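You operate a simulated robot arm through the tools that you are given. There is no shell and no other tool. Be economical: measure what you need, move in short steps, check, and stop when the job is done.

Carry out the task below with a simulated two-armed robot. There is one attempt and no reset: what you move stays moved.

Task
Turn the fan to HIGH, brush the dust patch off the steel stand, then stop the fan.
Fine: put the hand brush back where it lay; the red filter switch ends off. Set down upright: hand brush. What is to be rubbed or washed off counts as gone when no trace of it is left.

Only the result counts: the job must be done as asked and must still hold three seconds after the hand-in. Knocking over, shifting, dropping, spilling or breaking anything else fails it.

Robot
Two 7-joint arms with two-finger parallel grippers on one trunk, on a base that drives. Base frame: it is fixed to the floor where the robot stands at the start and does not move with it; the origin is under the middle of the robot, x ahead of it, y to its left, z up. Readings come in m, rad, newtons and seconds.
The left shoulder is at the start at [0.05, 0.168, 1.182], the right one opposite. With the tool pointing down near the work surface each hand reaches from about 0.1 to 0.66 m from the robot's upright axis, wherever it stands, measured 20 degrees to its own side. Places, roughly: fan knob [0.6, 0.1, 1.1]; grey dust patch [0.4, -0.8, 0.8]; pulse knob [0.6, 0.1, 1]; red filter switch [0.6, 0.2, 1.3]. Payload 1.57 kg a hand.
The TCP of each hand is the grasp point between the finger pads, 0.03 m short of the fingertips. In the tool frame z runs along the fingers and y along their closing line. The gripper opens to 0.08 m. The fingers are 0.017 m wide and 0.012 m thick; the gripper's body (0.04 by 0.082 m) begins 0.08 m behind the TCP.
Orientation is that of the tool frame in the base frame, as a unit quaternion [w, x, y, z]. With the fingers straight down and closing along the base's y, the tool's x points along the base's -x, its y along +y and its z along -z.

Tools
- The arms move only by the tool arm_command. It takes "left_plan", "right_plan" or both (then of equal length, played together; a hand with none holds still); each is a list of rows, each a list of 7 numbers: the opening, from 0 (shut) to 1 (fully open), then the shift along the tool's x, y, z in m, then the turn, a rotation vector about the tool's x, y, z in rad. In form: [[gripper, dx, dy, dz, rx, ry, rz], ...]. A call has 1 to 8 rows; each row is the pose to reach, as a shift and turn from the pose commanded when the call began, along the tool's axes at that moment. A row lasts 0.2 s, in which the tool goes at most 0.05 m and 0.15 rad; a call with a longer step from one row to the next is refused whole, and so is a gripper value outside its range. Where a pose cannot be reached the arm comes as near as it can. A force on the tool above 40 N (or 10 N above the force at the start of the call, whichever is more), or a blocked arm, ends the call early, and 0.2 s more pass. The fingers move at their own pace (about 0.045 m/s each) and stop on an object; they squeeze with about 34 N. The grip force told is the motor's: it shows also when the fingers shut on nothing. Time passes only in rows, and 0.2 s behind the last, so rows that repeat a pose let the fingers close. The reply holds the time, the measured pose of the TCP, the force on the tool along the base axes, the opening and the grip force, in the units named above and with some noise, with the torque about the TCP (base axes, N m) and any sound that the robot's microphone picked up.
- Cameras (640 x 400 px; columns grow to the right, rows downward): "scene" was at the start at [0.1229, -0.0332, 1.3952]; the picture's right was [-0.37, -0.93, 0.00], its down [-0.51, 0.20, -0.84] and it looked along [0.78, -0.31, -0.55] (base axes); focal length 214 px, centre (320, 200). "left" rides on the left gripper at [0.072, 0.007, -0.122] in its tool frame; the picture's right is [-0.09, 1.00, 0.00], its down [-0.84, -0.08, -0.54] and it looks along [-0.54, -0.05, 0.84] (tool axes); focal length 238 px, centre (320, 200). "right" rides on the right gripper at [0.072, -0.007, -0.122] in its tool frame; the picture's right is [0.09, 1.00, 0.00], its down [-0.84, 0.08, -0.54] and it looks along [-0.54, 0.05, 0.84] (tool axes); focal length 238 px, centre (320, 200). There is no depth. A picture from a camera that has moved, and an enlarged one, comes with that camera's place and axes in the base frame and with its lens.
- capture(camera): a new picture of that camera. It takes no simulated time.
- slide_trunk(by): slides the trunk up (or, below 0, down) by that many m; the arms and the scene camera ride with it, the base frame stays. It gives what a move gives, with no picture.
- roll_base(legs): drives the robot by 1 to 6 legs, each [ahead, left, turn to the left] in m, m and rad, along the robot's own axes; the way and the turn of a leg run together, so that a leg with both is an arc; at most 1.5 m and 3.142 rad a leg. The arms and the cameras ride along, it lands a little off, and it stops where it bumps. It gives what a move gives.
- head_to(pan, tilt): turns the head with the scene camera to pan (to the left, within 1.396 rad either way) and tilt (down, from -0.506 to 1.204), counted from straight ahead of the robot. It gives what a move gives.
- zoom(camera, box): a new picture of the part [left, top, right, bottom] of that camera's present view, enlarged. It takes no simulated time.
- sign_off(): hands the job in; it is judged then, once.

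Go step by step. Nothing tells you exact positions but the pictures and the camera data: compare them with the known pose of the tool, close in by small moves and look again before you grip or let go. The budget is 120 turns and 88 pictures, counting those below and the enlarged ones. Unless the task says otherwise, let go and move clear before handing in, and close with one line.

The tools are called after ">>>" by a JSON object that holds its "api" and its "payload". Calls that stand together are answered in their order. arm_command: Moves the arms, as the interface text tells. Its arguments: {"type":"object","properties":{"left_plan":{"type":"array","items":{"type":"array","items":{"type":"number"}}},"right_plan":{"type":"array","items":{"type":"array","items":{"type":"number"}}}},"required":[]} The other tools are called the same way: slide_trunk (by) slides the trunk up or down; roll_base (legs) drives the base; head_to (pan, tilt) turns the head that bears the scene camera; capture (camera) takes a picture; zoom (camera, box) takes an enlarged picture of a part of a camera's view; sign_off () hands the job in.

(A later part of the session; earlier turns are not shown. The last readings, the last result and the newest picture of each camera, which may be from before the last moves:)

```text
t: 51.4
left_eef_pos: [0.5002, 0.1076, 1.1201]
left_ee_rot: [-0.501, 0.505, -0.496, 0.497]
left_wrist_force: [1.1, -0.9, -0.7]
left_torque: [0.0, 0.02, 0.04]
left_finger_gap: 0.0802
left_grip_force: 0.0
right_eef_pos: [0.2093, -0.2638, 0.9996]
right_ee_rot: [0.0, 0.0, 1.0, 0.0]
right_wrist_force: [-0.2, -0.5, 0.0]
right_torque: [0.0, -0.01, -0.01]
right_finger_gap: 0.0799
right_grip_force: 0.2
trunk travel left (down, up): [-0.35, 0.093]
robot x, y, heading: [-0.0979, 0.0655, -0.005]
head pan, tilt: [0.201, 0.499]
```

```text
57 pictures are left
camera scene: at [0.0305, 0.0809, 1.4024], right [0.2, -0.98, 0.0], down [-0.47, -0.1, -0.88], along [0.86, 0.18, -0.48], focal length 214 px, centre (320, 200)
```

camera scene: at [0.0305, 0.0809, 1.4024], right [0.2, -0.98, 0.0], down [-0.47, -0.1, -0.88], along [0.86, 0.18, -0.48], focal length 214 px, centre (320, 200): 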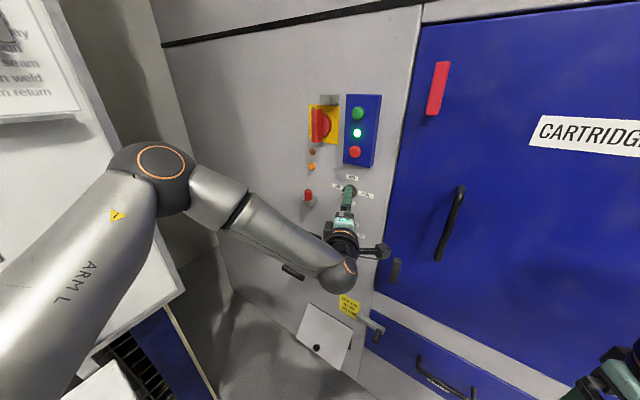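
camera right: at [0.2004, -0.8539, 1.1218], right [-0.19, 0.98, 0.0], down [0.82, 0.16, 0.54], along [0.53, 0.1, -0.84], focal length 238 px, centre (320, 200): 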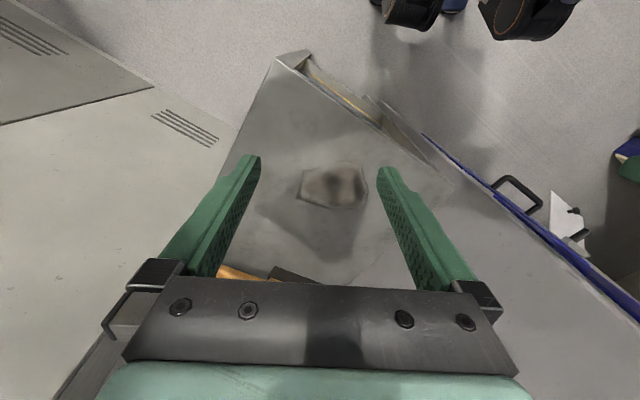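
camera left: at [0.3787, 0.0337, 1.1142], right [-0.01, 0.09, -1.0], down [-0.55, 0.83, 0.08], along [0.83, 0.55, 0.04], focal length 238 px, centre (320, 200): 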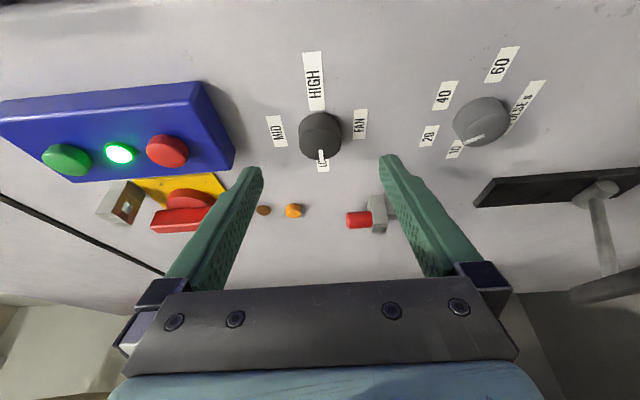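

>>> {"api": "arm_command", "payload": {"left_plan": [[1, 0, 0, 0.03, 0, 0, 0], [1, 0, 0, 0.05, 0, 0, 0], [1, 0, 0, 0.06, 0, 0, 0], [1, 0, 0, 0.06, 0, 0, 0]]}}

>>> {"api": "capture", "payload": {"camera": "left"}}

>>> {"api": "zoom", "payload": {"camera": "scene", "box": [290, 150, 410, 270]}}

```text
t: 52.4
left_eef_pos: [0.5605, 0.1094, 1.1194]
left_ee_rot: [-0.501, 0.506, -0.496, 0.497]
left_wrist_force: [1.1, 0.1, -0.4]
left_torque: [0.0, 0.01, 0.01]
left_finger_gap: 0.0802
left_grip_force: 0.1
right_eef_pos: [0.2095, -0.265, 1.0009]
right_ee_rot: [-0.001, 0.001, 1.0, 0.0]
right_wrist_force: [0.3, 0.4, 0.3]
right_torque: [0.0, 0.01, 0.0]
right_finger_gap: 0.0801
right_grip_force: 0.1
trunk travel left (down, up): [-0.35, 0.093]
robot x, y, heading: [-0.0963, 0.0612, 0.003]
head pan, tilt: [0.201, 0.499]
```

```text
56 pictures are left
camera left: at [0.44, 0.0352, 1.1134], right [-0.01, 0.09, -1.0], down [-0.55, 0.83, 0.08], along [0.83, 0.55, 0.04], focal length 238 px, centre (320, 200)
```

left: 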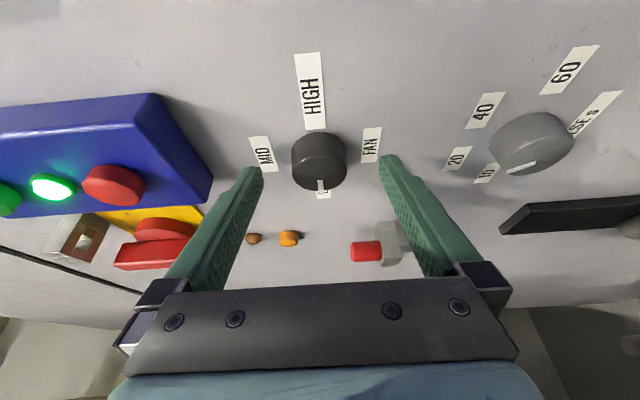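

```text
3.33 times, centred on (350, 210) of scene
camera zoom: at [0.0302, 0.0811, 1.4024], right [0.2, -0.98, 0.0], down [-0.47, -0.1, -0.88], along [0.86, 0.18, -0.48], focal length 715 px, centre (220, 167)
```

zoom: 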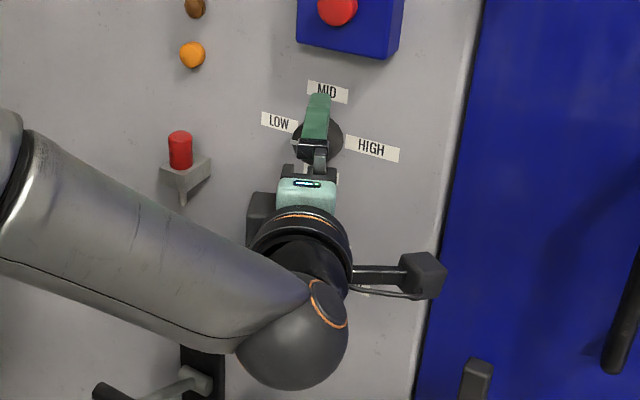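

Knob front is about level with the fingertips; I advance 2 cm more and close.

>>> {"api": "arm_command", "payload": {"left_plan": [[1, 0, 0, 0.01, 0, 0, 0], [1, 0, 0, 0.02, 0, 0, 0], [1, 0, 0, 0.02, 0, 0, 0]]}}

>>> {"api": "arm_command", "payload": {"left_plan": [[0, 0, 0, 0, 0, 0, 0], [0, 0, 0, 0, 0, 0, 0], [0, 0, 0, 0, 0, 0, 0], [0, 0, 0, 0, 0, 0, 0]]}}

>>> {"api": "capture", "payload": {"camera": "left"}}

```text
t: 53.1
left_eef_pos: [0.5817, 0.1103, 1.1188]
left_ee_rot: [-0.502, 0.505, -0.496, 0.496]
left_wrist_force: [0.3, -0.2, -1.0]
left_torque: [0.02, -0.01, 0.04]
left_finger_gap: 0.0801
left_grip_force: 0.0
right_eef_pos: [0.2082, -0.2645, 0.9996]
right_ee_rot: [0.0, 0.0, 1.0, 0.0]
right_wrist_force: [0.6, 0.1, -0.7]
right_torque: [0.02, -0.02, -0.02]
right_finger_gap: 0.0804
right_grip_force: 0.1
trunk travel left (down, up): [-0.35, 0.093]
robot x, y, heading: [-0.0979, 0.0631, -0.001]
head pan, tilt: [0.201, 0.499]
```

```text
t: 54.1
left_eef_pos: [0.5808, 0.11, 1.1209]
left_ee_rot: [-0.502, 0.506, -0.497, 0.496]
left_wrist_force: [0.4, 0.0, -0.8]
left_torque: [-0.11, -0.34, -0.05]
left_finger_gap: 0.0417
left_grip_force: 29.3
right_eef_pos: [0.2091, -0.2645, 0.9996]
right_ee_rot: [0.0, 0.001, 1.0, -0.001]
right_wrist_force: [-0.3, 0.1, -0.9]
right_torque: [-0.02, -0.01, 0.01]
right_finger_gap: 0.0799
right_grip_force: 0.1
trunk travel left (down, up): [-0.35, 0.093]
robot x, y, heading: [-0.0974, 0.0636, -0.0]
head pan, tilt: [0.201, 0.499]
```

```text
54 pictures are left
camera left: at [0.4598, 0.0355, 1.114], right [0.0, 0.09, -1.0], down [-0.55, 0.83, 0.08], along [0.83, 0.55, 0.05], focal length 238 px, centre (320, 200)
```

left: 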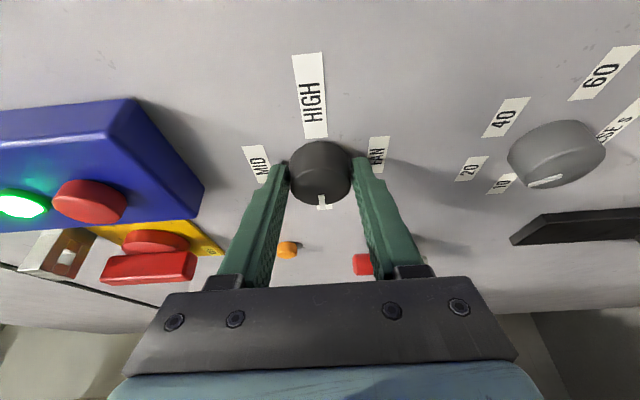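

Knob gripped (gap 0.042). Now turn it clockwise (+rz) in steps.

>>> {"api": "arm_command", "payload": {"left_plan": [[0, 0, 0, 0, 0, 0, 0.15], [0, 0, 0, 0, 0, 0, 0.3], [0, 0, 0, 0, 0, 0, 0.45], [0, 0, 0, 0, 0, 0, 0.6], [0, 0, 0, 0, 0, 0, 0.75], [0, 0, 0, 0, 0, 0, 0.9], [0, 0, 0, 0, 0, 0, 1.05], [0, 0, 0, 0, 0, 0, 1.2]]}}

>>> {"api": "capture", "payload": {"camera": "left"}}

```text
t: 55.7
left_eef_pos: [0.5762, 0.1175, 1.1286]
left_ee_rot: [0.684, -0.217, 0.667, -0.198]
left_wrist_force: [-29.9, 12.0, 4.0]
left_torque: [0.04, -0.61, -0.63]
left_finger_gap: 0.0463
left_grip_force: 44.5
right_eef_pos: [0.2061, -0.2631, 1.0018]
right_ee_rot: [0.002, -0.002, 1.0, -0.001]
right_wrist_force: [-0.4, 0.7, -0.1]
right_torque: [0.02, 0.01, 0.02]
right_finger_gap: 0.0799
right_grip_force: 0.1
trunk travel left (down, up): [-0.35, 0.093]
robot x, y, heading: [-0.0982, 0.0669, 0.003]
head pan, tilt: [0.201, 0.499]
stopped in row 7 (left hand): the force on the tool passed its limit (the readings are from after the stop); the commanded pose is now the measured one
```

```text
53 pictures are left
camera left: at [0.4562, 0.0776, 1.0632], right [-0.02, 0.88, -0.48], down [-0.57, 0.39, 0.73], along [0.82, 0.29, 0.49], focal length 238 px, centre (320, 200)
```

left: 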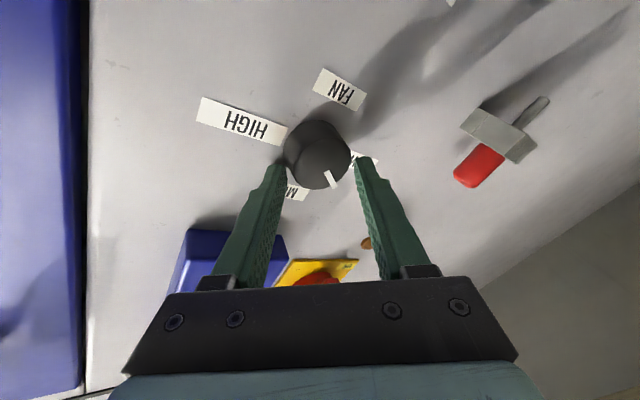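

The knob turned about halfway to MID and the hand drifted off axis. I release and look.

>>> {"api": "arm_command", "payload": {"left_plan": [[0.8, 0, 0, 0, 0, 0, 0], [0.8, 0, 0, 0, 0, 0, 0], [0.8, 0, 0, -0.03, 0, 0, 0], [0.8, 0, 0, -0.03, 0, 0, 0]]}}

>>> {"api": "capture", "payload": {"camera": "left"}}

```text
t: 56.7
left_eef_pos: [0.5522, 0.1123, 1.1241]
left_ee_rot: [0.681, -0.216, 0.671, -0.199]
left_wrist_force: [-0.1, 0.2, -0.2]
left_torque: [-0.02, -0.03, 0.02]
left_finger_gap: 0.064
left_grip_force: 0.1
right_eef_pos: [0.2105, -0.2646, 0.9998]
right_ee_rot: [0.0, 0.0, 1.0, 0.0]
right_wrist_force: [0.8, -0.4, -0.8]
right_torque: [0.03, 0.0, 0.01]
right_finger_gap: 0.0804
right_grip_force: 0.1
trunk travel left (down, up): [-0.35, 0.093]
robot x, y, heading: [-0.0997, 0.0653, 0.001]
head pan, tilt: [0.201, 0.499]
```

```text
52 pictures are left
camera left: at [0.431, 0.0742, 1.06], right [-0.02, 0.88, -0.48], down [-0.56, 0.39, 0.73], along [0.83, 0.28, 0.48], focal length 238 px, centre (320, 200)
```

left: 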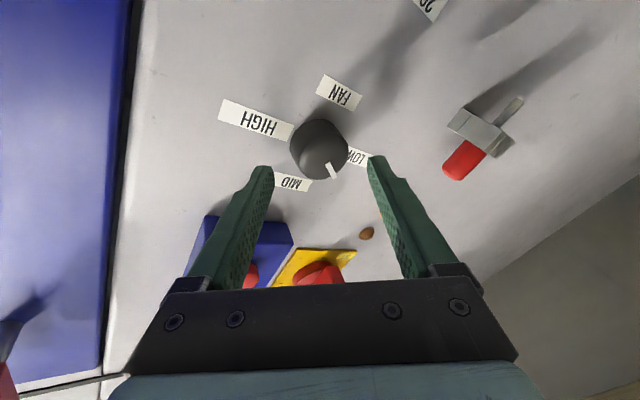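

Knob stays partly turned (no detent seen). Re-grasp here centred and continue.

>>> {"api": "arm_command", "payload": {"left_plan": [[0.8, 0, 0, 0.02, 0, 0, 0], [0.8, 0, 0, 0.03, 0, 0, 0], [0, 0, 0, 0.03, 0, 0, 0], [0, 0, 0, 0.03, 0, 0, 0], [0, 0, 0, 0.03, 0, 0, 0]]}}

>>> {"api": "arm_command", "payload": {"left_plan": [[0, 0, 0, 0, 0, 0, 0.1], [0, 0, 0, 0, 0, 0, 0.2], [0, 0, 0, 0, 0, 0, 0.3], [0, 0, 0, 0, 0, 0, 0.4], [0, 0, 0, 0, 0, 0, 0.5], [0, 0, 0, 0, 0, 0, 0.6], [0, 0, 0, 0, 0, 0, 0.7], [0, 0, 0, 0, 0, 0, 0.8]]}}

>>> {"api": "capture", "payload": {"camera": "left"}}

```text
t: 57.4
left_eef_pos: [0.5723, 0.1119, 1.1267]
left_ee_rot: [0.682, -0.212, 0.67, -0.203]
left_wrist_force: [-27.3, 7.0, 5.5]
left_torque: [-0.3, -0.63, -0.71]
left_finger_gap: 0.0553
left_grip_force: 13.5
right_eef_pos: [0.2046, -0.2617, 1.0024]
right_ee_rot: [0.003, -0.001, 1.0, -0.001]
right_wrist_force: [-0.5, 0.1, 0.0]
right_torque: [0.0, 0.03, -0.01]
right_finger_gap: 0.0801
right_grip_force: 0.0
trunk travel left (down, up): [-0.35, 0.093]
robot x, y, heading: [-0.103, 0.0667, 0.002]
head pan, tilt: [0.201, 0.499]
stopped in row 3 (left hand): the force on the tool passed its limit (the readings are from after the stop); the commanded pose is now the measured one
```

```text
t: 59.2
left_eef_pos: [0.5723, 0.1095, 1.1284]
left_ee_rot: [0.708, 0.066, 0.698, 0.08]
left_wrist_force: [-28.3, 3.1, 16.0]
left_torque: [-0.63, -1.47, -0.86]
left_finger_gap: 0.0461
left_grip_force: 45.3
right_eef_pos: [0.2055, -0.2635, 1.0019]
right_ee_rot: [0.004, -0.001, 1.0, 0.001]
right_wrist_force: [0.4, -0.6, -0.6]
right_torque: [0.0, -0.04, 0.01]
right_finger_gap: 0.0797
right_grip_force: 0.1
trunk travel left (down, up): [-0.35, 0.093]
robot x, y, heading: [-0.0966, 0.0669, 0.001]
head pan, tilt: [0.201, 0.499]
```

```text
51 pictures are left
camera left: at [0.4506, 0.1285, 1.0568], right [-0.02, 0.96, 0.3], down [-0.55, -0.26, 0.79], along [0.83, -0.14, 0.53], focal length 238 px, centre (320, 200)
```

left: 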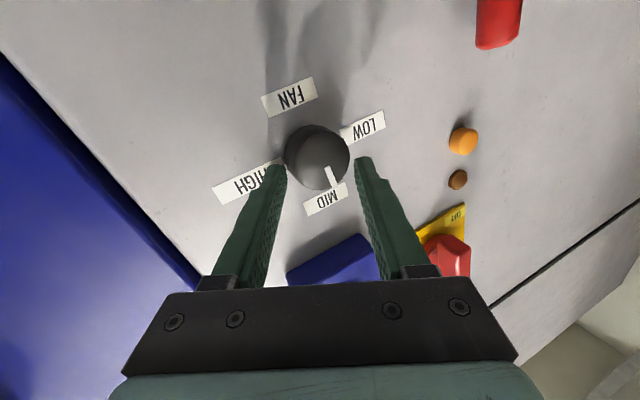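

Pointer now is at MID. Continue turning with slight pressure relief.

>>> {"api": "arm_command", "payload": {"left_plan": [[0, 0, 0, -0.003, 0, 0, 0.1], [0, 0, 0, -0.006, 0, 0, 0.2], [0, 0, 0, -0.006, 0, 0, 0.3], [0, 0, 0, -0.006, 0, 0, 0.4], [0, 0, 0, -0.006, 0, 0, 0.5], [0, 0, 0, -0.006, 0, 0, 0.6], [0, 0, 0, -0.006, 0, 0, 0.7], [0, 0, 0, -0.006, 0, 0, 0.8]]}}

>>> {"api": "arm_command", "payload": {"left_plan": [[0, 0, 0, 0, 0, 0, 0.1], [0, 0, 0, 0, 0, 0, 0.2], [0, 0, 0, 0, 0, 0, 0.3], [0, 0, 0, 0, 0, 0, 0.4], [0, 0, 0, 0, 0, 0, 0.5], [0, 0, 0, 0, 0, 0, 0.6], [0, 0, 0, 0, 0, 0, 0.7]]}}

>>> {"api": "capture", "payload": {"camera": "left"}}

```text
t: 61.0
left_eef_pos: [0.5688, 0.1078, 1.1232]
left_ee_rot: [0.617, 0.335, 0.621, 0.347]
left_wrist_force: [-13.8, -3.7, 5.8]
left_torque: [-0.23, -0.79, -0.7]
left_finger_gap: 0.0426
left_grip_force: 45.0
right_eef_pos: [0.207, -0.2642, 0.9997]
right_ee_rot: [0.002, -0.001, 1.0, 0.0]
right_wrist_force: [-0.1, 0.3, -0.3]
right_torque: [-0.01, -0.01, -0.01]
right_finger_gap: 0.0798
right_grip_force: 0.1
trunk travel left (down, up): [-0.35, 0.093]
robot x, y, heading: [-0.1017, 0.0657, 0.0]
head pan, tilt: [0.201, 0.499]
```

```text
t: 62.6
left_eef_pos: [0.5713, 0.1087, 1.1185]
left_ee_rot: [0.459, 0.529, 0.469, 0.537]
left_wrist_force: [0.3, -9.9, -16.0]
left_torque: [-0.71, -1.03, 0.13]
left_finger_gap: 0.041
left_grip_force: 45.1
right_eef_pos: [0.2093, -0.2637, 0.9994]
right_ee_rot: [0.0, -0.002, 1.0, 0.0]
right_wrist_force: [0.0, -0.2, 0.2]
right_torque: [-0.01, 0.0, 0.01]
right_finger_gap: 0.0799
right_grip_force: 0.0
trunk travel left (down, up): [-0.35, 0.093]
robot x, y, heading: [-0.0979, 0.0608, 0.006]
head pan, tilt: [0.201, 0.499]
```

```text
50 pictures are left
camera left: at [0.4484, 0.1759, 1.136], right [0.01, -0.23, 0.97], down [-0.53, -0.83, -0.19], along [0.85, -0.51, -0.12], focal length 238 px, centre (320, 200)
```

left: 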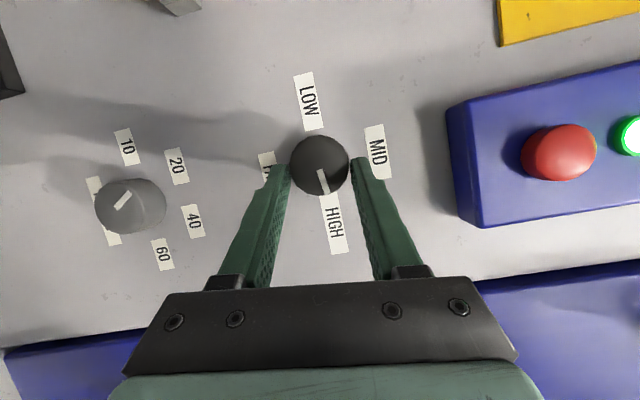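

Pointer is at HIGH (pointing exactly right). Release, back off and check.

>>> {"api": "arm_command", "payload": {"left_plan": [[1, 0, 0, 0, 0, 0, 0], [1, 0, 0, 0, 0, 0, 0], [1, 0, 0, 0, 0, 0, 0], [1, 0, 0, -0.04, 0, 0, 0], [1, 0, 0, -0.08, 0, 0, 0], [1, 0, 0, -0.12, 0, 0, 0], [1, 0, 0, -0.15, 0, 0, 0]]}}

>>> {"api": "head_to", "payload": {"pan": 0.1, "tilt": 0.1}}

>>> {"api": "capture", "payload": {"camera": "scene"}}

>>> {"api": "capture", "payload": {"camera": "left"}}

```text
t: 64.2
left_eef_pos: [0.4188, 0.1102, 1.1211]
left_ee_rot: [0.461, 0.527, 0.469, 0.539]
left_wrist_force: [-0.5, -0.2, 0.0]
left_torque: [0.01, 0.0, 0.02]
left_finger_gap: 0.0798
left_grip_force: 0.0
right_eef_pos: [0.2085, -0.2638, 1.0007]
right_ee_rot: [0.0, -0.001, 1.0, 0.0]
right_wrist_force: [0.0, -0.4, 0.0]
right_torque: [0.02, 0.0, 0.02]
right_finger_gap: 0.0801
right_grip_force: 0.1
trunk travel left (down, up): [-0.35, 0.093]
robot x, y, heading: [-0.0985, 0.0602, -0.002]
head pan, tilt: [0.201, 0.499]
```

```text
t: 65.1
left_eef_pos: [0.4204, 0.1104, 1.1209]
left_ee_rot: [0.462, 0.526, 0.469, 0.539]
left_wrist_force: [0.0, 0.1, 0.3]
left_torque: [0.01, 0.03, -0.01]
left_finger_gap: 0.0799
left_grip_force: 0.1
right_eef_pos: [0.2088, -0.2641, 1.0001]
right_ee_rot: [0.0, 0.0, 1.0, 0.001]
right_wrist_force: [-0.3, 0.3, -0.3]
right_torque: [-0.05, 0.02, 0.02]
right_finger_gap: 0.0799
right_grip_force: 0.1
trunk travel left (down, up): [-0.35, 0.093]
robot x, y, heading: [-0.0969, 0.0671, 0.003]
head pan, tilt: [0.099, 0.099]
```

```text
49 pictures are left
camera scene: at [0.0317, 0.0726, 1.4394], right [0.1, -0.99, 0.0], down [-0.1, -0.01, -0.99], along [0.99, 0.1, -0.1], focal length 214 px, centre (320, 200)
```

scene: 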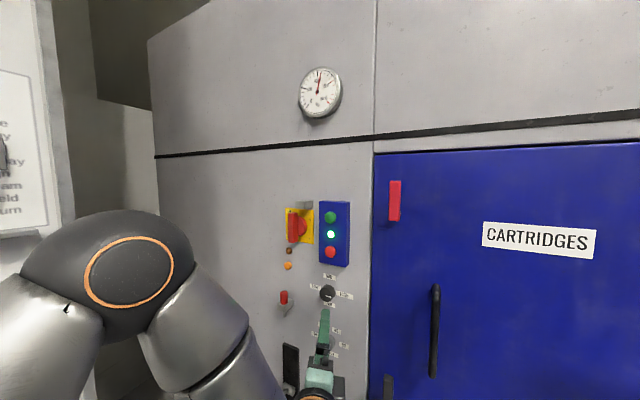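

```text
48 pictures are left
camera left: at [0.2964, 0.177, 1.1364], right [0.0, -0.23, 0.97], down [-0.52, -0.83, -0.19], along [0.85, -0.51, -0.12], focal length 238 px, centre (320, 200)
```

left: 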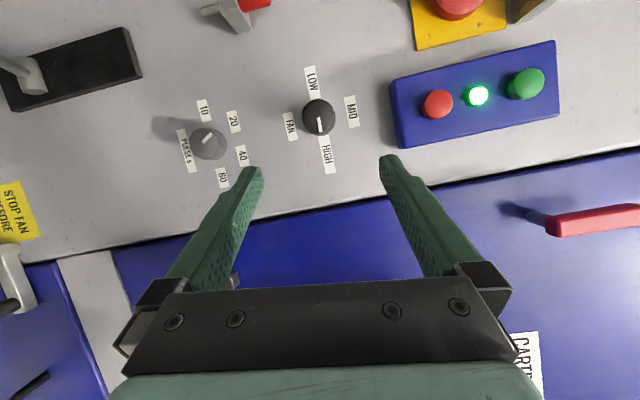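

Gauge rose, so the fan is on HIGH. Next: fold the left hand back to a tucked pointing-down pose before driving to the stand.

>>> {"api": "arm_command", "payload": {"left_plan": [[1, 0, 0, 0, 0, 0, -0.15], [1, 0, 0, 0, 0, 0, -0.3], [1, 0, 0, 0, 0, 0, -0.45], [1, 0, 0, 0, 0, 0, -0.6], [1, 0, 0, 0, 0, 0, -0.75], [1, 0, 0, 0, 0, 0, -0.9], [1, 0, 0, 0, 0, 0, -1.05], [1, 0, 0, 0, 0, 0, -1.2]]}}

>>> {"api": "arm_command", "payload": {"left_plan": [[1, 0, 0, 0, 0, 0, -0.15], [1, 0, 0, 0, 0, 0, -0.3], [1, 0, 0, 0, 0, 0, -0.4]]}}

>>> {"api": "arm_command", "payload": {"left_plan": [[1, 0.0, 0, 0, 0, 0.15, 0], [1, 0.0, 0, 0, 0, 0.3, 0], [1, 0, 0, 0, 0, 0.45, 0], [1, 0, 0, 0, 0, 0.6, 0], [1, 0, 0, 0, 0, 0.75, 0], [1, 0, 0, 0, 0, 0.9, 0], [1, 0, 0, 0, 0, 1.05, 0], [1, 0, 0, 0, 0, 1.2, 0]]}}

```text
t: 66.9
left_eef_pos: [0.4216, 0.1076, 1.1216]
left_ee_rot: [0.684, 0.17, 0.685, 0.184]
left_wrist_force: [-0.8, 0.2, 0.9]
left_torque: [0.0, -0.03, 0.03]
left_finger_gap: 0.08
left_grip_force: 0.1
right_eef_pos: [0.2096, -0.2637, 1.0007]
right_ee_rot: [0.0, -0.001, 1.0, 0.0]
right_wrist_force: [-0.7, 0.0, 0.7]
right_torque: [-0.03, 0.0, 0.01]
right_finger_gap: 0.0797
right_grip_force: 0.1
trunk travel left (down, up): [-0.35, 0.093]
robot x, y, heading: [-0.0985, 0.065, 0.002]
head pan, tilt: [0.099, 0.099]
```

```text
t: 67.7
left_eef_pos: [0.4227, 0.1061, 1.1209]
left_ee_rot: [0.707, 0.029, 0.705, 0.044]
left_wrist_force: [0.2, 0.3, 0.1]
left_torque: [0.03, -0.01, 0.01]
left_finger_gap: 0.0802
left_grip_force: 0.1
right_eef_pos: [0.208, -0.2635, 1.0002]
right_ee_rot: [-0.001, -0.001, 1.0, -0.001]
right_wrist_force: [-0.6, 0.4, 0.2]
right_torque: [0.01, 0.04, -0.02]
right_finger_gap: 0.08
right_grip_force: 0.1
trunk travel left (down, up): [-0.35, 0.093]
robot x, y, heading: [-0.1031, 0.064, 0.003]
head pan, tilt: [0.099, 0.099]
```

```text
t: 69.5
left_eef_pos: [0.4208, 0.1068, 1.1201]
left_ee_rot: [0.184, 0.0, 0.981, 0.054]
left_wrist_force: [-0.6, -0.7, 0.1]
left_torque: [-0.02, -0.01, 0.0]
left_finger_gap: 0.0802
left_grip_force: 0.0
right_eef_pos: [0.2092, -0.264, 0.9999]
right_ee_rot: [0.0, 0.0, 1.0, 0.0]
right_wrist_force: [1.1, 0.1, -0.1]
right_torque: [0.01, 0.02, 0.01]
right_finger_gap: 0.0798
right_grip_force: 0.0
trunk travel left (down, up): [-0.35, 0.093]
robot x, y, heading: [-0.0981, 0.0629, 0.003]
head pan, tilt: [0.099, 0.099]
```

>>> {"api": "arm_command", "payload": {"left_plan": [[1, 0.04, 0.02, 0, 0, 0.1, 0], [1, 0.08, 0.045, 0, 0, 0.2, 0], [1, 0.12, 0.065, -0.01, 0, 0.3, 0], [1, 0.16, 0.085, -0.016, 0, 0.37, 0], [1, 0.176, 0.1, -0.016, 0, 0.37, 0], [1, 0.176, 0.1, -0.016, 0, 0.37, 0], [1, 0.176, 0.1, -0.016, 0, 0.37, 0], [1, 0.176, 0.1, -0.016, 0, 0.37, 0]], "right_plan": [[1, 0, 0, 0, 0, 0, -0.15], [1, 0, 0, 0, 0, 0, -0.3], [1, 0, 0, 0, 0, 0, -0.45], [1, 0, 0, 0, 0, 0, -0.6], [1, 0, 0, 0, 0, 0, -0.75], [1, 0, 0, 0, 0, 0, -0.9], [1, 0, 0, 0, 0, 0, -1.05], [1, 0, 0, 0, 0, 0, -1.2]]}}

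>>> {"api": "arm_command", "payload": {"right_plan": [[1, 0, 0, 0, 0, 0, -0.15], [1, 0, 0, 0, 0, 0, -0.3], [1, 0, 0, 0, 0, 0, -0.37]]}}

```text
t: 71.3
left_eef_pos: [0.248, 0.2081, 1.0826]
left_ee_rot: [0.002, -0.009, 0.999, 0.053]
left_wrist_force: [0.5, -0.8, -0.4]
left_torque: [0.05, 0.03, -0.01]
left_finger_gap: 0.0799
left_grip_force: 0.0
right_eef_pos: [0.2086, -0.2652, 1.0008]
right_ee_rot: [0.0, -0.566, 0.825, 0.0]
right_wrist_force: [0.2, 0.0, 0.0]
right_torque: [0.02, 0.01, 0.01]
right_finger_gap: 0.0798
right_grip_force: 0.0
trunk travel left (down, up): [-0.35, 0.093]
robot x, y, heading: [-0.1025, 0.0619, 0.005]
head pan, tilt: [0.099, 0.099]
```

```text
t: 72.1
left_eef_pos: [0.2484, 0.2079, 1.083]
left_ee_rot: [0.003, -0.01, 0.998, 0.054]
left_wrist_force: [0.8, -0.1, 0.3]
left_torque: [0.0, 0.02, -0.01]
left_finger_gap: 0.0797
left_grip_force: 0.0
right_eef_pos: [0.2091, -0.2646, 1.0002]
right_ee_rot: [0.0, 0.709, -0.706, 0.0]
right_wrist_force: [-0.4, 0.3, 0.7]
right_torque: [0.02, 0.0, -0.02]
right_finger_gap: 0.0799
right_grip_force: 0.0
trunk travel left (down, up): [-0.35, 0.093]
robot x, y, heading: [-0.0995, 0.0667, 0.002]
head pan, tilt: [0.099, 0.099]
```

>>> {"api": "roll_base", "payload": {"legs": [[0, -0.52, 0], [0, 0, -0.4]]}}

>>> {"api": "head_to", "payload": {"pan": -0.25, "tilt": 0.75}}

>>> {"api": "capture", "payload": {"camera": "scene"}}

```text
t: 76.3
left_eef_pos: [0.2799, -0.4474, 1.084]
left_ee_rot: [0.013, 0.189, 0.981, 0.052]
left_wrist_force: [-0.5, 0.1, -0.1]
left_torque: [0.01, 0.03, 0.01]
left_finger_gap: 0.0799
left_grip_force: 0.2
right_eef_pos: [0.0587, -0.8659, 1.0005]
right_ee_rot: [0.0, -0.552, 0.834, -0.001]
right_wrist_force: [0.0, 0.7, -0.7]
right_torque: [0.02, 0.04, 0.03]
right_finger_gap: 0.0802
right_grip_force: 0.1
trunk travel left (down, up): [-0.35, 0.093]
robot x, y, heading: [-0.0948, -0.4434, -0.398]
head pan, tilt: [0.099, 0.099]
```

```text
t: 77.3
left_eef_pos: [0.2799, -0.4478, 1.0831]
left_ee_rot: [0.014, 0.189, 0.98, 0.052]
left_wrist_force: [-0.1, 0.3, 0.2]
left_torque: [-0.01, 0.0, 0.02]
left_finger_gap: 0.0798
left_grip_force: 0.0
right_eef_pos: [0.0584, -0.8656, 1.0002]
right_ee_rot: [0.0, -0.552, 0.834, 0.0]
right_wrist_force: [1.3, -1.0, 0.0]
right_torque: [-0.01, 0.01, -0.01]
right_finger_gap: 0.08
right_grip_force: 0.0
trunk travel left (down, up): [-0.35, 0.093]
robot x, y, heading: [-0.0971, -0.4446, -0.4]
head pan, tilt: [-0.25, 0.75]
```

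```text
47 pictures are left
camera scene: at [0.0063, -0.5096, 1.3805], right [-0.6, -0.8, 0.0], down [-0.54, 0.41, -0.73], along [0.58, -0.44, -0.68], focal length 214 px, centre (320, 200)
```

scene: 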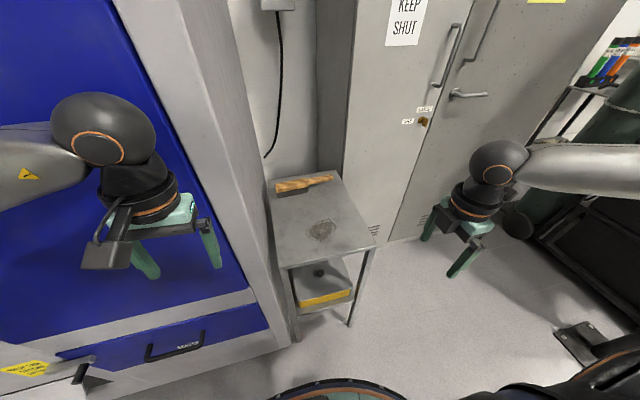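

>>> {"api": "zoom", "payload": {"camera": "scene", "box": [255, 160, 395, 280]}}

```text
3.33 times, centred on (325, 220) of scene
camera zoom: at [0.0063, -0.5096, 1.3805], right [-0.6, -0.8, 0.0], down [-0.54, 0.41, -0.73], along [0.58, -0.44, -0.68], focal length 715 px, centre (303, 133)
```

zoom: 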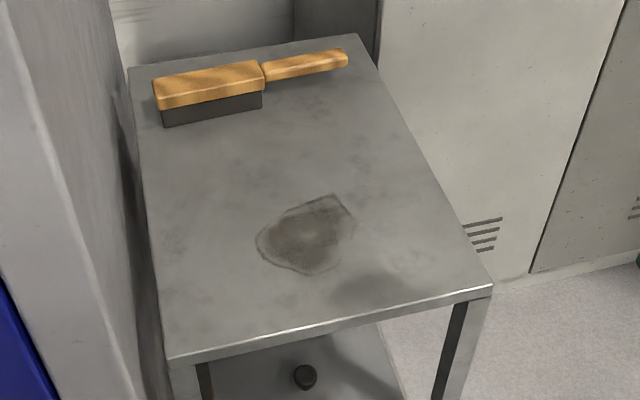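

I have the stand, brush (block centre ≈(0.605,-0.821), top ≈0.85, yaw −0.35) and patch (≈(0.375,-0.80), 0.11×0.09) located. Drive closer and look.

>>> {"api": "roll_base", "payload": {"legs": [[0.16, 0.057, 0]]}}

>>> {"api": "slide_trunk", "payload": {"by": -0.06}}

>>> {"api": "capture", "payload": {"camera": "scene"}}

```text
t: 78.4
left_eef_pos: [0.3362, -0.4504, 1.0835]
left_ee_rot: [0.01, 0.199, 0.979, 0.051]
left_wrist_force: [-4.2, 3.0, 0.7]
left_torque: [-0.26, -0.54, 0.02]
left_finger_gap: 0.0802
left_grip_force: 0.1
right_eef_pos: [0.1219, -0.8688, 1.0001]
right_ee_rot: [0.0, -0.552, 0.834, 0.0]
right_wrist_force: [0.9, 0.4, -0.5]
right_torque: [0.0, 0.03, 0.01]
right_finger_gap: 0.08
right_grip_force: 0.0
trunk travel left (down, up): [-0.35, 0.093]
robot x, y, heading: [-0.033, -0.449, -0.398]
head pan, tilt: [-0.25, 0.75]
stopped in leg 1: the force on the tool passed its limit (the readings are from after the stop); the commanded pose is now the measured one
```

```text
t: 79.4
left_eef_pos: [0.3359, -0.4509, 1.0225]
left_ee_rot: [0.009, 0.198, 0.979, 0.053]
left_wrist_force: [-8.7, 1.6, -4.4]
left_torque: [-0.22, -0.81, -0.03]
left_finger_gap: 0.0804
left_grip_force: 0.0
right_eef_pos: [0.1218, -0.8701, 0.9407]
right_ee_rot: [0.001, -0.552, 0.834, -0.001]
right_wrist_force: [0.0, 0.7, -0.5]
right_torque: [0.03, 0.02, 0.0]
right_finger_gap: 0.0798
right_grip_force: 0.0
trunk travel left (down, up): [-0.29, 0.153]
robot x, y, heading: [-0.0362, -0.4451, -0.4]
head pan, tilt: [-0.25, 0.75]
```

```text
45 pictures are left
camera scene: at [0.0689, -0.5131, 1.3203], right [-0.6, -0.8, 0.0], down [-0.54, 0.41, -0.73], along [0.58, -0.44, -0.68], focal length 214 px, centre (320, 200)
```

scene: 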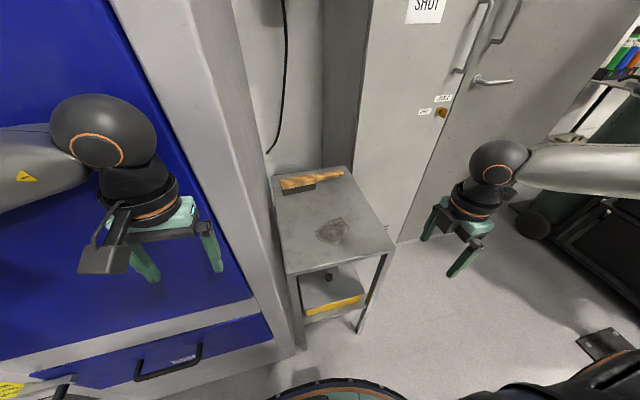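

The left arm touched the machine while driving. I back off a bit and look at the left elbow.

>>> {"api": "roll_base", "payload": {"legs": [[-0.05, 0, 0]]}}

>>> {"api": "head_to", "payload": {"pan": 0.7, "tilt": 0.45}}

>>> {"api": "capture", "payload": {"camera": "scene"}}

```text
t: 80.3
left_eef_pos: [0.2911, -0.4305, 1.0244]
left_ee_rot: [0.009, 0.197, 0.979, 0.053]
left_wrist_force: [-0.9, 0.4, 0.1]
left_torque: [0.0, -0.03, 0.02]
left_finger_gap: 0.0802
left_grip_force: 0.0
right_eef_pos: [0.0772, -0.8504, 0.941]
right_ee_rot: [0.001, -0.552, 0.834, 0.0]
right_wrist_force: [0.1, 0.1, 0.5]
right_torque: [-0.01, -0.03, -0.03]
right_finger_gap: 0.08
right_grip_force: 0.0
trunk travel left (down, up): [-0.29, 0.153]
robot x, y, heading: [-0.0825, -0.4268, -0.399]
head pan, tilt: [-0.25, 0.75]
```

```text
t: 81.5
left_eef_pos: [0.2903, -0.4306, 1.0231]
left_ee_rot: [0.009, 0.197, 0.979, 0.052]
left_wrist_force: [0.2, -1.1, 0.5]
left_torque: [0.0, 0.02, -0.02]
left_finger_gap: 0.0798
left_grip_force: 0.1
right_eef_pos: [0.0771, -0.8509, 0.9395]
right_ee_rot: [0.0, -0.553, 0.833, -0.001]
right_wrist_force: [-0.1, 0.0, -0.2]
right_torque: [-0.02, 0.04, 0.0]
right_finger_gap: 0.0799
right_grip_force: 0.1
trunk travel left (down, up): [-0.29, 0.153]
robot x, y, heading: [-0.082, -0.4261, -0.404]
head pan, tilt: [0.7, 0.45]
```

```text
44 pictures are left
camera scene: at [0.0459, -0.4167, 1.3468], right [0.3, -0.96, 0.0], down [-0.42, -0.13, -0.9], along [0.86, 0.27, -0.44], focal length 214 px, centre (320, 200)
```

scene: 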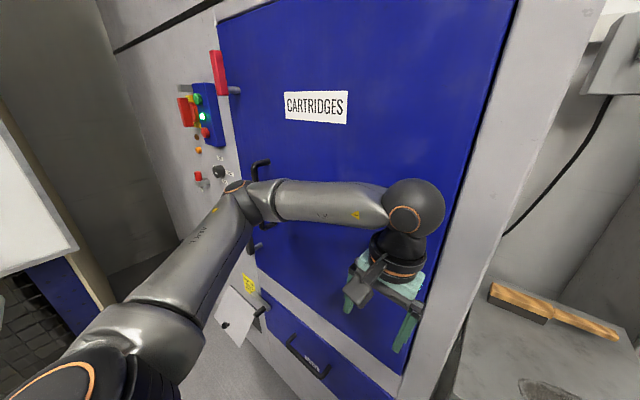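

The left elbow met the door handle region. I'll turn the robot to heading 0 (better reach for the right arm too), tuck the left hand, then creep to (0.05,−0.51).

>>> {"api": "arm_command", "payload": {"left_plan": [[1, 0.04, 0, 0, 0, 0, 0], [1, 0.08, 0, 0, 0, 0, 0], [1, 0.08, 0, 0, 0, 0, 0]]}}

>>> {"api": "roll_base", "payload": {"legs": [[0, 0, 0.4], [0, -0.085, 0]]}}

>>> {"api": "head_to", "payload": {"pan": 0.5, "tilt": 0.5}}

>>> {"api": "capture", "payload": {"camera": "scene"}}

```text
t: 82.3
left_eef_pos: [0.2185, -0.4001, 1.0222]
left_ee_rot: [0.008, 0.197, 0.979, 0.053]
left_wrist_force: [0.6, 0.8, -0.1]
left_torque: [-0.01, -0.02, 0.02]
left_finger_gap: 0.08
left_grip_force: 0.1
right_eef_pos: [0.0782, -0.8504, 0.9395]
right_ee_rot: [0.0, -0.552, 0.834, 0.0]
right_wrist_force: [-1.1, -0.7, 0.6]
right_torque: [-0.03, 0.0, 0.0]
right_finger_gap: 0.0798
right_grip_force: 0.1
trunk travel left (down, up): [-0.29, 0.153]
robot x, y, heading: [-0.0763, -0.4265, -0.396]
head pan, tilt: [0.7, 0.45]
```

```text
t: 84.6
left_eef_pos: [0.1832, -0.3738, 1.0227]
left_ee_rot: [-0.001, 0.001, 0.999, 0.053]
left_wrist_force: [0.1, 0.7, -0.8]
left_torque: [0.02, -0.02, 0.02]
left_finger_gap: 0.08
left_grip_force: 0.0
right_eef_pos: [0.2295, -0.8422, 0.9405]
right_ee_rot: [0.001, -0.706, 0.708, 0.001]
right_wrist_force: [0.3, -0.6, -0.2]
right_torque: [0.02, 0.01, 0.03]
right_finger_gap: 0.0801
right_grip_force: 0.1
trunk travel left (down, up): [-0.29, 0.153]
robot x, y, heading: [-0.0789, -0.5145, 0.0]
head pan, tilt: [0.7, 0.45]
```

```text
t: 85.4
left_eef_pos: [0.1845, -0.3736, 1.0225]
left_ee_rot: [-0.001, 0.0, 0.999, 0.054]
left_wrist_force: [-0.2, 0.0, 0.4]
left_torque: [0.01, 0.01, -0.02]
left_finger_gap: 0.0799
left_grip_force: 0.0
right_eef_pos: [0.2298, -0.8426, 0.9401]
right_ee_rot: [0.0, -0.707, 0.707, 0.0]
right_wrist_force: [0.8, -0.3, 0.3]
right_torque: [-0.02, 0.01, -0.06]
right_finger_gap: 0.0801
right_grip_force: 0.1
trunk travel left (down, up): [-0.29, 0.153]
robot x, y, heading: [-0.0774, -0.5154, -0.003]
head pan, tilt: [0.499, 0.499]
```

```text
43 pictures are left
camera scene: at [0.0412, -0.4705, 1.3424], right [0.48, -0.88, 0.0], down [-0.42, -0.23, -0.88], along [0.77, 0.42, -0.48], focal length 214 px, centre (320, 200)
```

scene: 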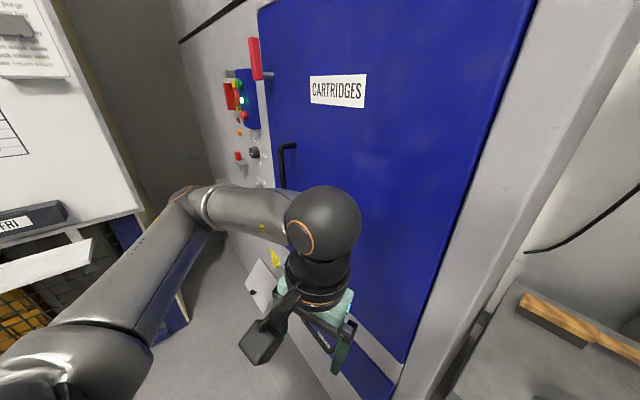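

Left arm now clear. Drive ahead 0.125 and turn the right wrist to align with the brush.

>>> {"api": "roll_base", "payload": {"legs": [[0.125, 0, 0]]}}

>>> {"api": "head_to", "payload": {"pan": -0.6, "tilt": 0.75}}

>>> {"api": "arm_command", "payload": {"right_plan": [[1, 0, 0, 0, 0, 0, 0.12], [1, 0, 0, 0, 0, 0, 0.24], [1, 0, 0, 0, 0, 0, 0.35], [1, 0, 0, 0, 0, 0, 0.35]]}}

>>> {"api": "capture", "payload": {"camera": "scene"}}

```text
t: 86.6
left_eef_pos: [0.3111, -0.3734, 1.0224]
left_ee_rot: [-0.001, -0.002, 0.999, 0.053]
left_wrist_force: [0.3, -0.8, 0.0]
left_torque: [-0.01, 0.01, 0.0]
left_finger_gap: 0.08
left_grip_force: 0.0
right_eef_pos: [0.3568, -0.8422, 0.9386]
right_ee_rot: [0.0, -0.707, 0.707, 0.0]
right_wrist_force: [-0.8, -0.1, 0.6]
right_torque: [-0.02, 0.02, 0.02]
right_finger_gap: 0.0802
right_grip_force: 0.0
trunk travel left (down, up): [-0.29, 0.153]
robot x, y, heading: [0.0475, -0.5147, 0.008]
head pan, tilt: [0.499, 0.499]
```

```text
t: 88.0
left_eef_pos: [0.3103, -0.3734, 1.023]
left_ee_rot: [-0.002, -0.001, 0.999, 0.053]
left_wrist_force: [0.5, 0.3, 0.2]
left_torque: [0.01, -0.01, -0.02]
left_finger_gap: 0.0802
left_grip_force: 0.0
right_eef_pos: [0.3557, -0.8421, 0.9389]
right_ee_rot: [0.0, -0.707, 0.708, 0.0]
right_wrist_force: [1.0, 1.1, 0.3]
right_torque: [0.02, 0.03, -0.05]
right_finger_gap: 0.0801
right_grip_force: 0.0
trunk travel left (down, up): [-0.29, 0.153]
robot x, y, heading: [0.0478, -0.5155, 0.004]
head pan, tilt: [-0.6, 0.75]
```

```text
t: 89.0
left_eef_pos: [0.3116, -0.3734, 1.0226]
left_ee_rot: [-0.002, -0.002, 0.999, 0.054]
left_wrist_force: [-0.5, 0.0, 0.2]
left_torque: [0.04, 0.03, 0.01]
left_finger_gap: 0.0799
left_grip_force: 0.0
right_eef_pos: [0.3545, -0.8421, 0.9398]
right_ee_rot: [0.0, -0.572, 0.82, 0.001]
right_wrist_force: [-0.1, -0.3, -0.2]
right_torque: [-0.01, 0.0, 0.0]
right_finger_gap: 0.0803
right_grip_force: 0.1
trunk travel left (down, up): [-0.29, 0.153]
robot x, y, heading: [0.047, -0.5121, -0.001]
head pan, tilt: [-0.6, 0.75]
```

```text
42 pictures are left
camera scene: at [0.1562, -0.5607, 1.3204], right [-0.56, -0.83, 0.0], down [-0.56, 0.38, -0.73], along [0.6, -0.41, -0.68], focal length 214 px, centre (320, 200)
```

scene: 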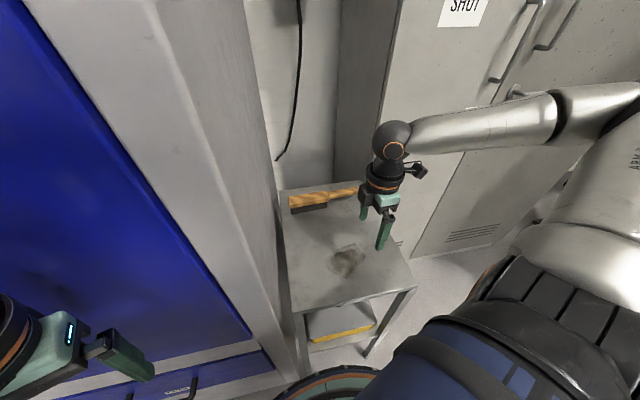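

>>> {"api": "arm_command", "payload": {"right_plan": [[1, -0.016, -0.038, 0, 0, 0, 0], [1, -0.034, -0.076, 0, 0, 0, 0], [1, -0.052, -0.114, 0, 0, 0, 0], [1, -0.07, -0.152, 0, 0, 0, 0], [1, -0.088, -0.19, 0, 0, 0, 0], [1, -0.106, -0.227, 0, 0, 0, 0], [1, -0.106, -0.227, 0, 0, 0, 0]]}}

>>> {"api": "capture", "payload": {"camera": "right"}}

>>> {"api": "zoom", "payload": {"camera": "scene", "box": [250, 120, 430, 260]}}

```text
t: 90.6
left_eef_pos: [0.31, -0.3726, 1.0227]
left_ee_rot: [-0.003, -0.002, 0.999, 0.053]
left_wrist_force: [-0.3, -0.3, 0.0]
left_torque: [0.01, 0.02, 0.05]
left_finger_gap: 0.0801
left_grip_force: 0.1
right_eef_pos: [0.605, -0.8194, 0.9388]
right_ee_rot: [0.0, -0.574, 0.819, 0.001]
right_wrist_force: [-0.4, 0.4, 0.6]
right_torque: [0.03, -0.02, 0.02]
right_finger_gap: 0.08
right_grip_force: 0.1
trunk travel left (down, up): [-0.29, 0.153]
robot x, y, heading: [0.0471, -0.5118, 0.002]
head pan, tilt: [-0.6, 0.75]
```

```text
41 pictures are left
camera right: at [0.588, -0.8885, 1.0599], right [-0.97, 0.25, 0.0], down [0.21, 0.81, 0.54], along [0.14, 0.53, -0.84], focal length 238 px, centre (320, 200)
```

right: 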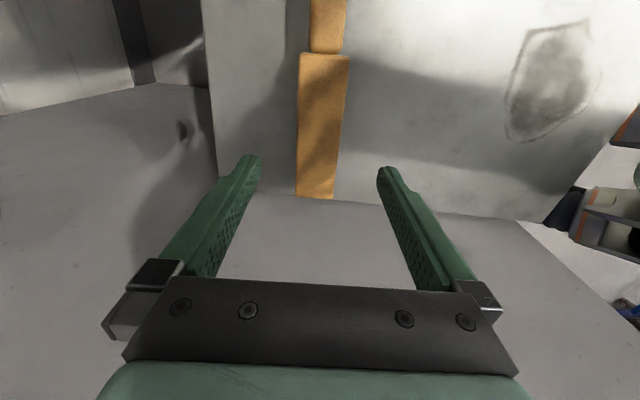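

```text
2.86 times, centred on (340, 190) of scene
camera zoom: at [0.156, -0.5607, 1.3205], right [-0.56, -0.83, 0.0], down [-0.56, 0.38, -0.73], along [0.6, -0.41, -0.68], focal length 613 px, centre (263, 229)
```

zoom: 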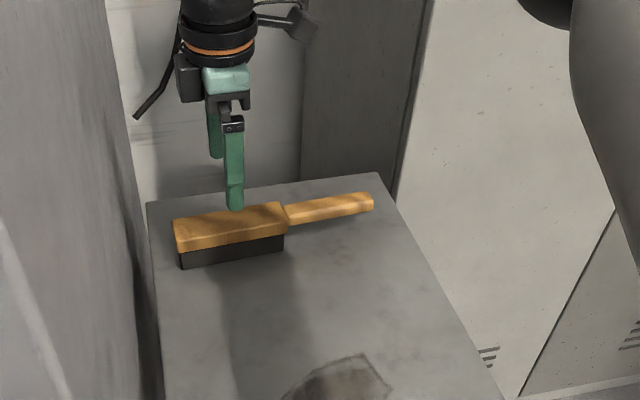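

Block centre ≈(0.607,−0.822), width 0.037: the hand is centred above. Lower and look.

>>> {"api": "arm_command", "payload": {"right_plan": [[1, 0, 0, 0.03, 0, 0, -0.02], [1, 0, 0, 0.06, 0, 0, -0.02], [1, 0, 0, 0.085, 0, 0, -0.02], [1, 0, 0, 0.085, 0, 0, -0.02]]}}

>>> {"api": "capture", "payload": {"camera": "right"}}

>>> {"api": "zoom", "payload": {"camera": "scene", "box": [270, 160, 370, 230]}}

```text
t: 91.6
left_eef_pos: [0.3101, -0.3729, 1.0222]
left_ee_rot: [-0.002, -0.002, 0.999, 0.053]
left_wrist_force: [0.3, 0.1, 0.3]
left_torque: [-0.03, 0.03, 0.0]
left_finger_gap: 0.0801
left_grip_force: 0.2
right_eef_pos: [0.5814, -0.8289, 0.8679]
right_ee_rot: [0.0, -0.582, 0.813, -0.001]
right_wrist_force: [1.4, 0.2, 1.0]
right_torque: [-0.01, -0.03, -0.02]
right_finger_gap: 0.0798
right_grip_force: 0.2
right hand out of reach, approached as far as the arm can: row 1, 2, 3, 4
trunk travel left (down, up): [-0.29, 0.153]
robot x, y, heading: [0.046, -0.5146, 0.002]
head pan, tilt: [-0.6, 0.75]
```

```text
39 pictures are left
camera right: at [0.5649, -0.8982, 0.9885], right [-0.97, 0.24, 0.0], down [0.2, 0.82, 0.54], along [0.13, 0.53, -0.84], focal length 238 px, centre (320, 200)
```

right: 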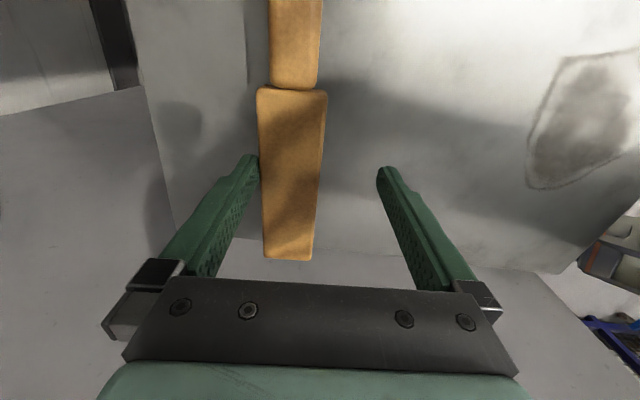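

```text
5.71 times, centred on (320, 195) of scene
camera zoom: at [0.1563, -0.5607, 1.3204], right [-0.56, -0.83, 0.0], down [-0.56, 0.38, -0.73], along [0.6, -0.41, -0.68], focal length 1226 px, centre (320, 229)
```

zoom: 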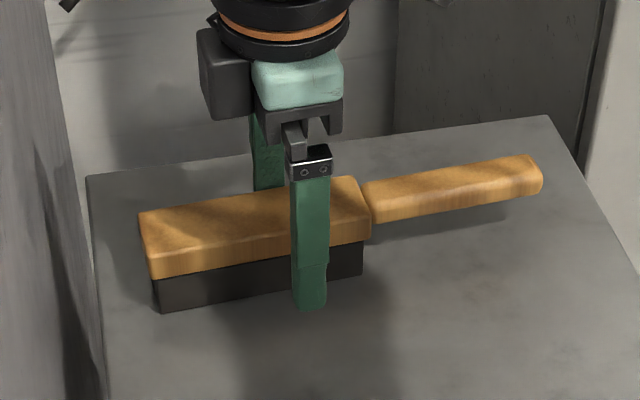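

Reach is slightly short. Raise the hand, lower the trunk 0.08, and retry.

>>> {"api": "arm_command", "payload": {"right_plan": [[1, 0, 0, -0.04, 0, 0, 0], [1, 0, 0, -0.08, 0, 0, 0], [1, 0, 0, -0.12, 0, 0, 0], [1, 0, 0, -0.15, 0, 0, 0]]}}

>>> {"api": "slide_trunk", "payload": {"by": -0.09}}

```text
t: 92.6
left_eef_pos: [0.3103, -0.3731, 1.0228]
left_ee_rot: [-0.002, -0.001, 0.999, 0.054]
left_wrist_force: [0.1, 0.7, 0.0]
left_torque: [0.0, 0.02, 0.0]
left_finger_gap: 0.08
left_grip_force: 0.1
right_eef_pos: [0.5822, -0.8299, 1.0153]
right_ee_rot: [0.0, -0.581, 0.814, 0.001]
right_wrist_force: [-0.3, -0.3, 0.3]
right_torque: [0.0, -0.04, -0.03]
right_finger_gap: 0.08
right_grip_force: 0.1
trunk travel left (down, up): [-0.29, 0.153]
robot x, y, heading: [0.0463, -0.5129, -0.002]
head pan, tilt: [-0.6, 0.75]
```

```text
t: 93.8
left_eef_pos: [0.3105, -0.3732, 0.9327]
left_ee_rot: [-0.002, -0.002, 0.999, 0.053]
left_wrist_force: [-0.7, -0.4, -0.7]
left_torque: [0.04, 0.01, 0.02]
left_finger_gap: 0.0799
left_grip_force: 0.1
right_eef_pos: [0.5825, -0.8303, 0.9246]
right_ee_rot: [0.001, -0.582, 0.813, -0.001]
right_wrist_force: [-0.3, 1.3, 0.2]
right_torque: [0.03, 0.05, 0.01]
right_finger_gap: 0.0798
right_grip_force: 0.0
trunk travel left (down, up): [-0.2, 0.243]
robot x, y, heading: [0.045, -0.5131, -0.001]
head pan, tilt: [-0.6, 0.75]
```

>>> {"api": "arm_command", "payload": {"right_plan": [[1, -0.0155, -0.0206, 0, 0, 0, 0], [1, -0.0155, -0.0206, 0.03, 0, 0, 0], [1, -0.0155, -0.0206, 0.055, 0, 0, 0], [1, -0.0155, -0.0206, 0.07, 0, 0, 0], [1, -0.0155, -0.0206, 0.07, 0, 0, 0]]}}

>>> {"api": "capture", "payload": {"camera": "right"}}

```text
t: 95.0
left_eef_pos: [0.3095, -0.3726, 0.9337]
left_ee_rot: [-0.001, -0.002, 0.999, 0.053]
left_wrist_force: [0.6, -0.3, 0.7]
left_torque: [-0.01, -0.03, 0.0]
left_finger_gap: 0.0802
left_grip_force: 0.1
right_eef_pos: [0.6077, -0.8223, 0.8537]
right_ee_rot: [0.0, -0.582, 0.813, 0.0]
right_wrist_force: [0.1, 0.0, 0.6]
right_torque: [-0.02, 0.0, 0.02]
right_finger_gap: 0.0801
right_grip_force: 0.0
trunk travel left (down, up): [-0.2, 0.243]
robot x, y, heading: [0.0496, -0.5133, 0.003]
head pan, tilt: [-0.6, 0.75]
```

```text
37 pictures are left
camera right: at [0.5915, -0.8922, 0.9762], right [-0.97, 0.24, 0.0], down [0.2, 0.82, 0.54], along [0.13, 0.53, -0.84], focal length 238 px, centre (320, 200)
```

right: 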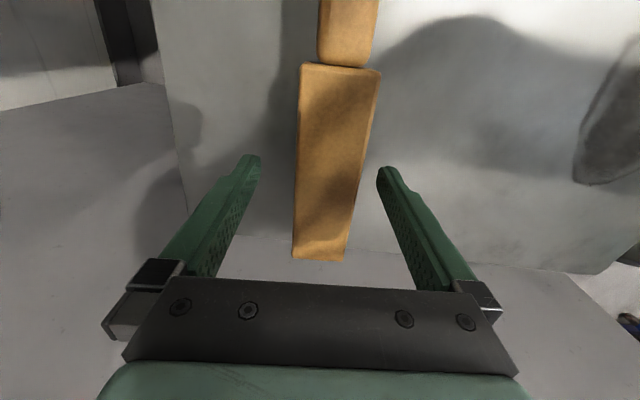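

Nearly centred; shift 4 mm, then close.

>>> {"api": "arm_command", "payload": {"right_plan": [[1, 0, 0.004, 0, 0, 0, 0], [0.4, 0, 0.004, 0, 0, 0, 0], [0, 0, 0.004, 0, 0, 0, 0], [0, 0, 0.004, 0, 0, 0, 0], [0, 0, 0.004, 0, 0, 0, 0], [0, 0, 0.004, 0, 0, 0, 0]]}}

>>> {"api": "zoom", "payload": {"camera": "scene", "box": [260, 140, 380, 220]}}

```text
t: 96.4
left_eef_pos: [0.3103, -0.3727, 0.9324]
left_ee_rot: [-0.001, -0.002, 0.999, 0.053]
left_wrist_force: [-0.8, -0.1, -0.5]
left_torque: [0.0, -0.01, 0.02]
left_finger_gap: 0.0802
left_grip_force: 0.1
right_eef_pos: [0.6042, -0.8207, 0.856]
right_ee_rot: [0.0, -0.581, 0.814, 0.0]
right_wrist_force: [0.4, 0.0, -0.5]
right_torque: [-0.03, 0.03, -0.03]
right_finger_gap: 0.0393
right_grip_force: 34.3
trunk travel left (down, up): [-0.2, 0.243]
robot x, y, heading: [0.0463, -0.5099, 0.003]
head pan, tilt: [-0.6, 0.75]
```

```text
5.00 times, centred on (320, 180) of scene
camera zoom: at [0.1562, -0.5606, 1.2304], right [-0.56, -0.83, 0.0], down [-0.56, 0.38, -0.73], along [0.6, -0.41, -0.68], focal length 1072 px, centre (320, 300)
```

zoom: 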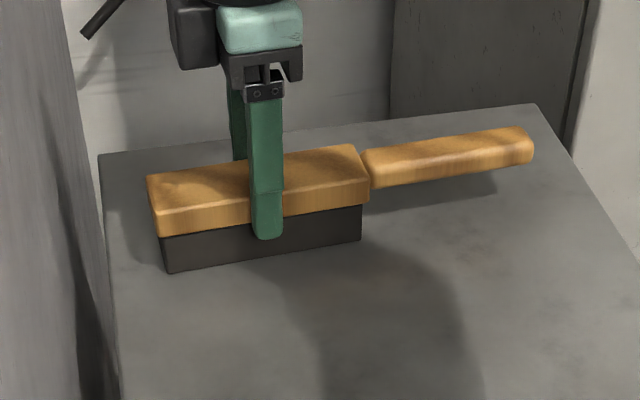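

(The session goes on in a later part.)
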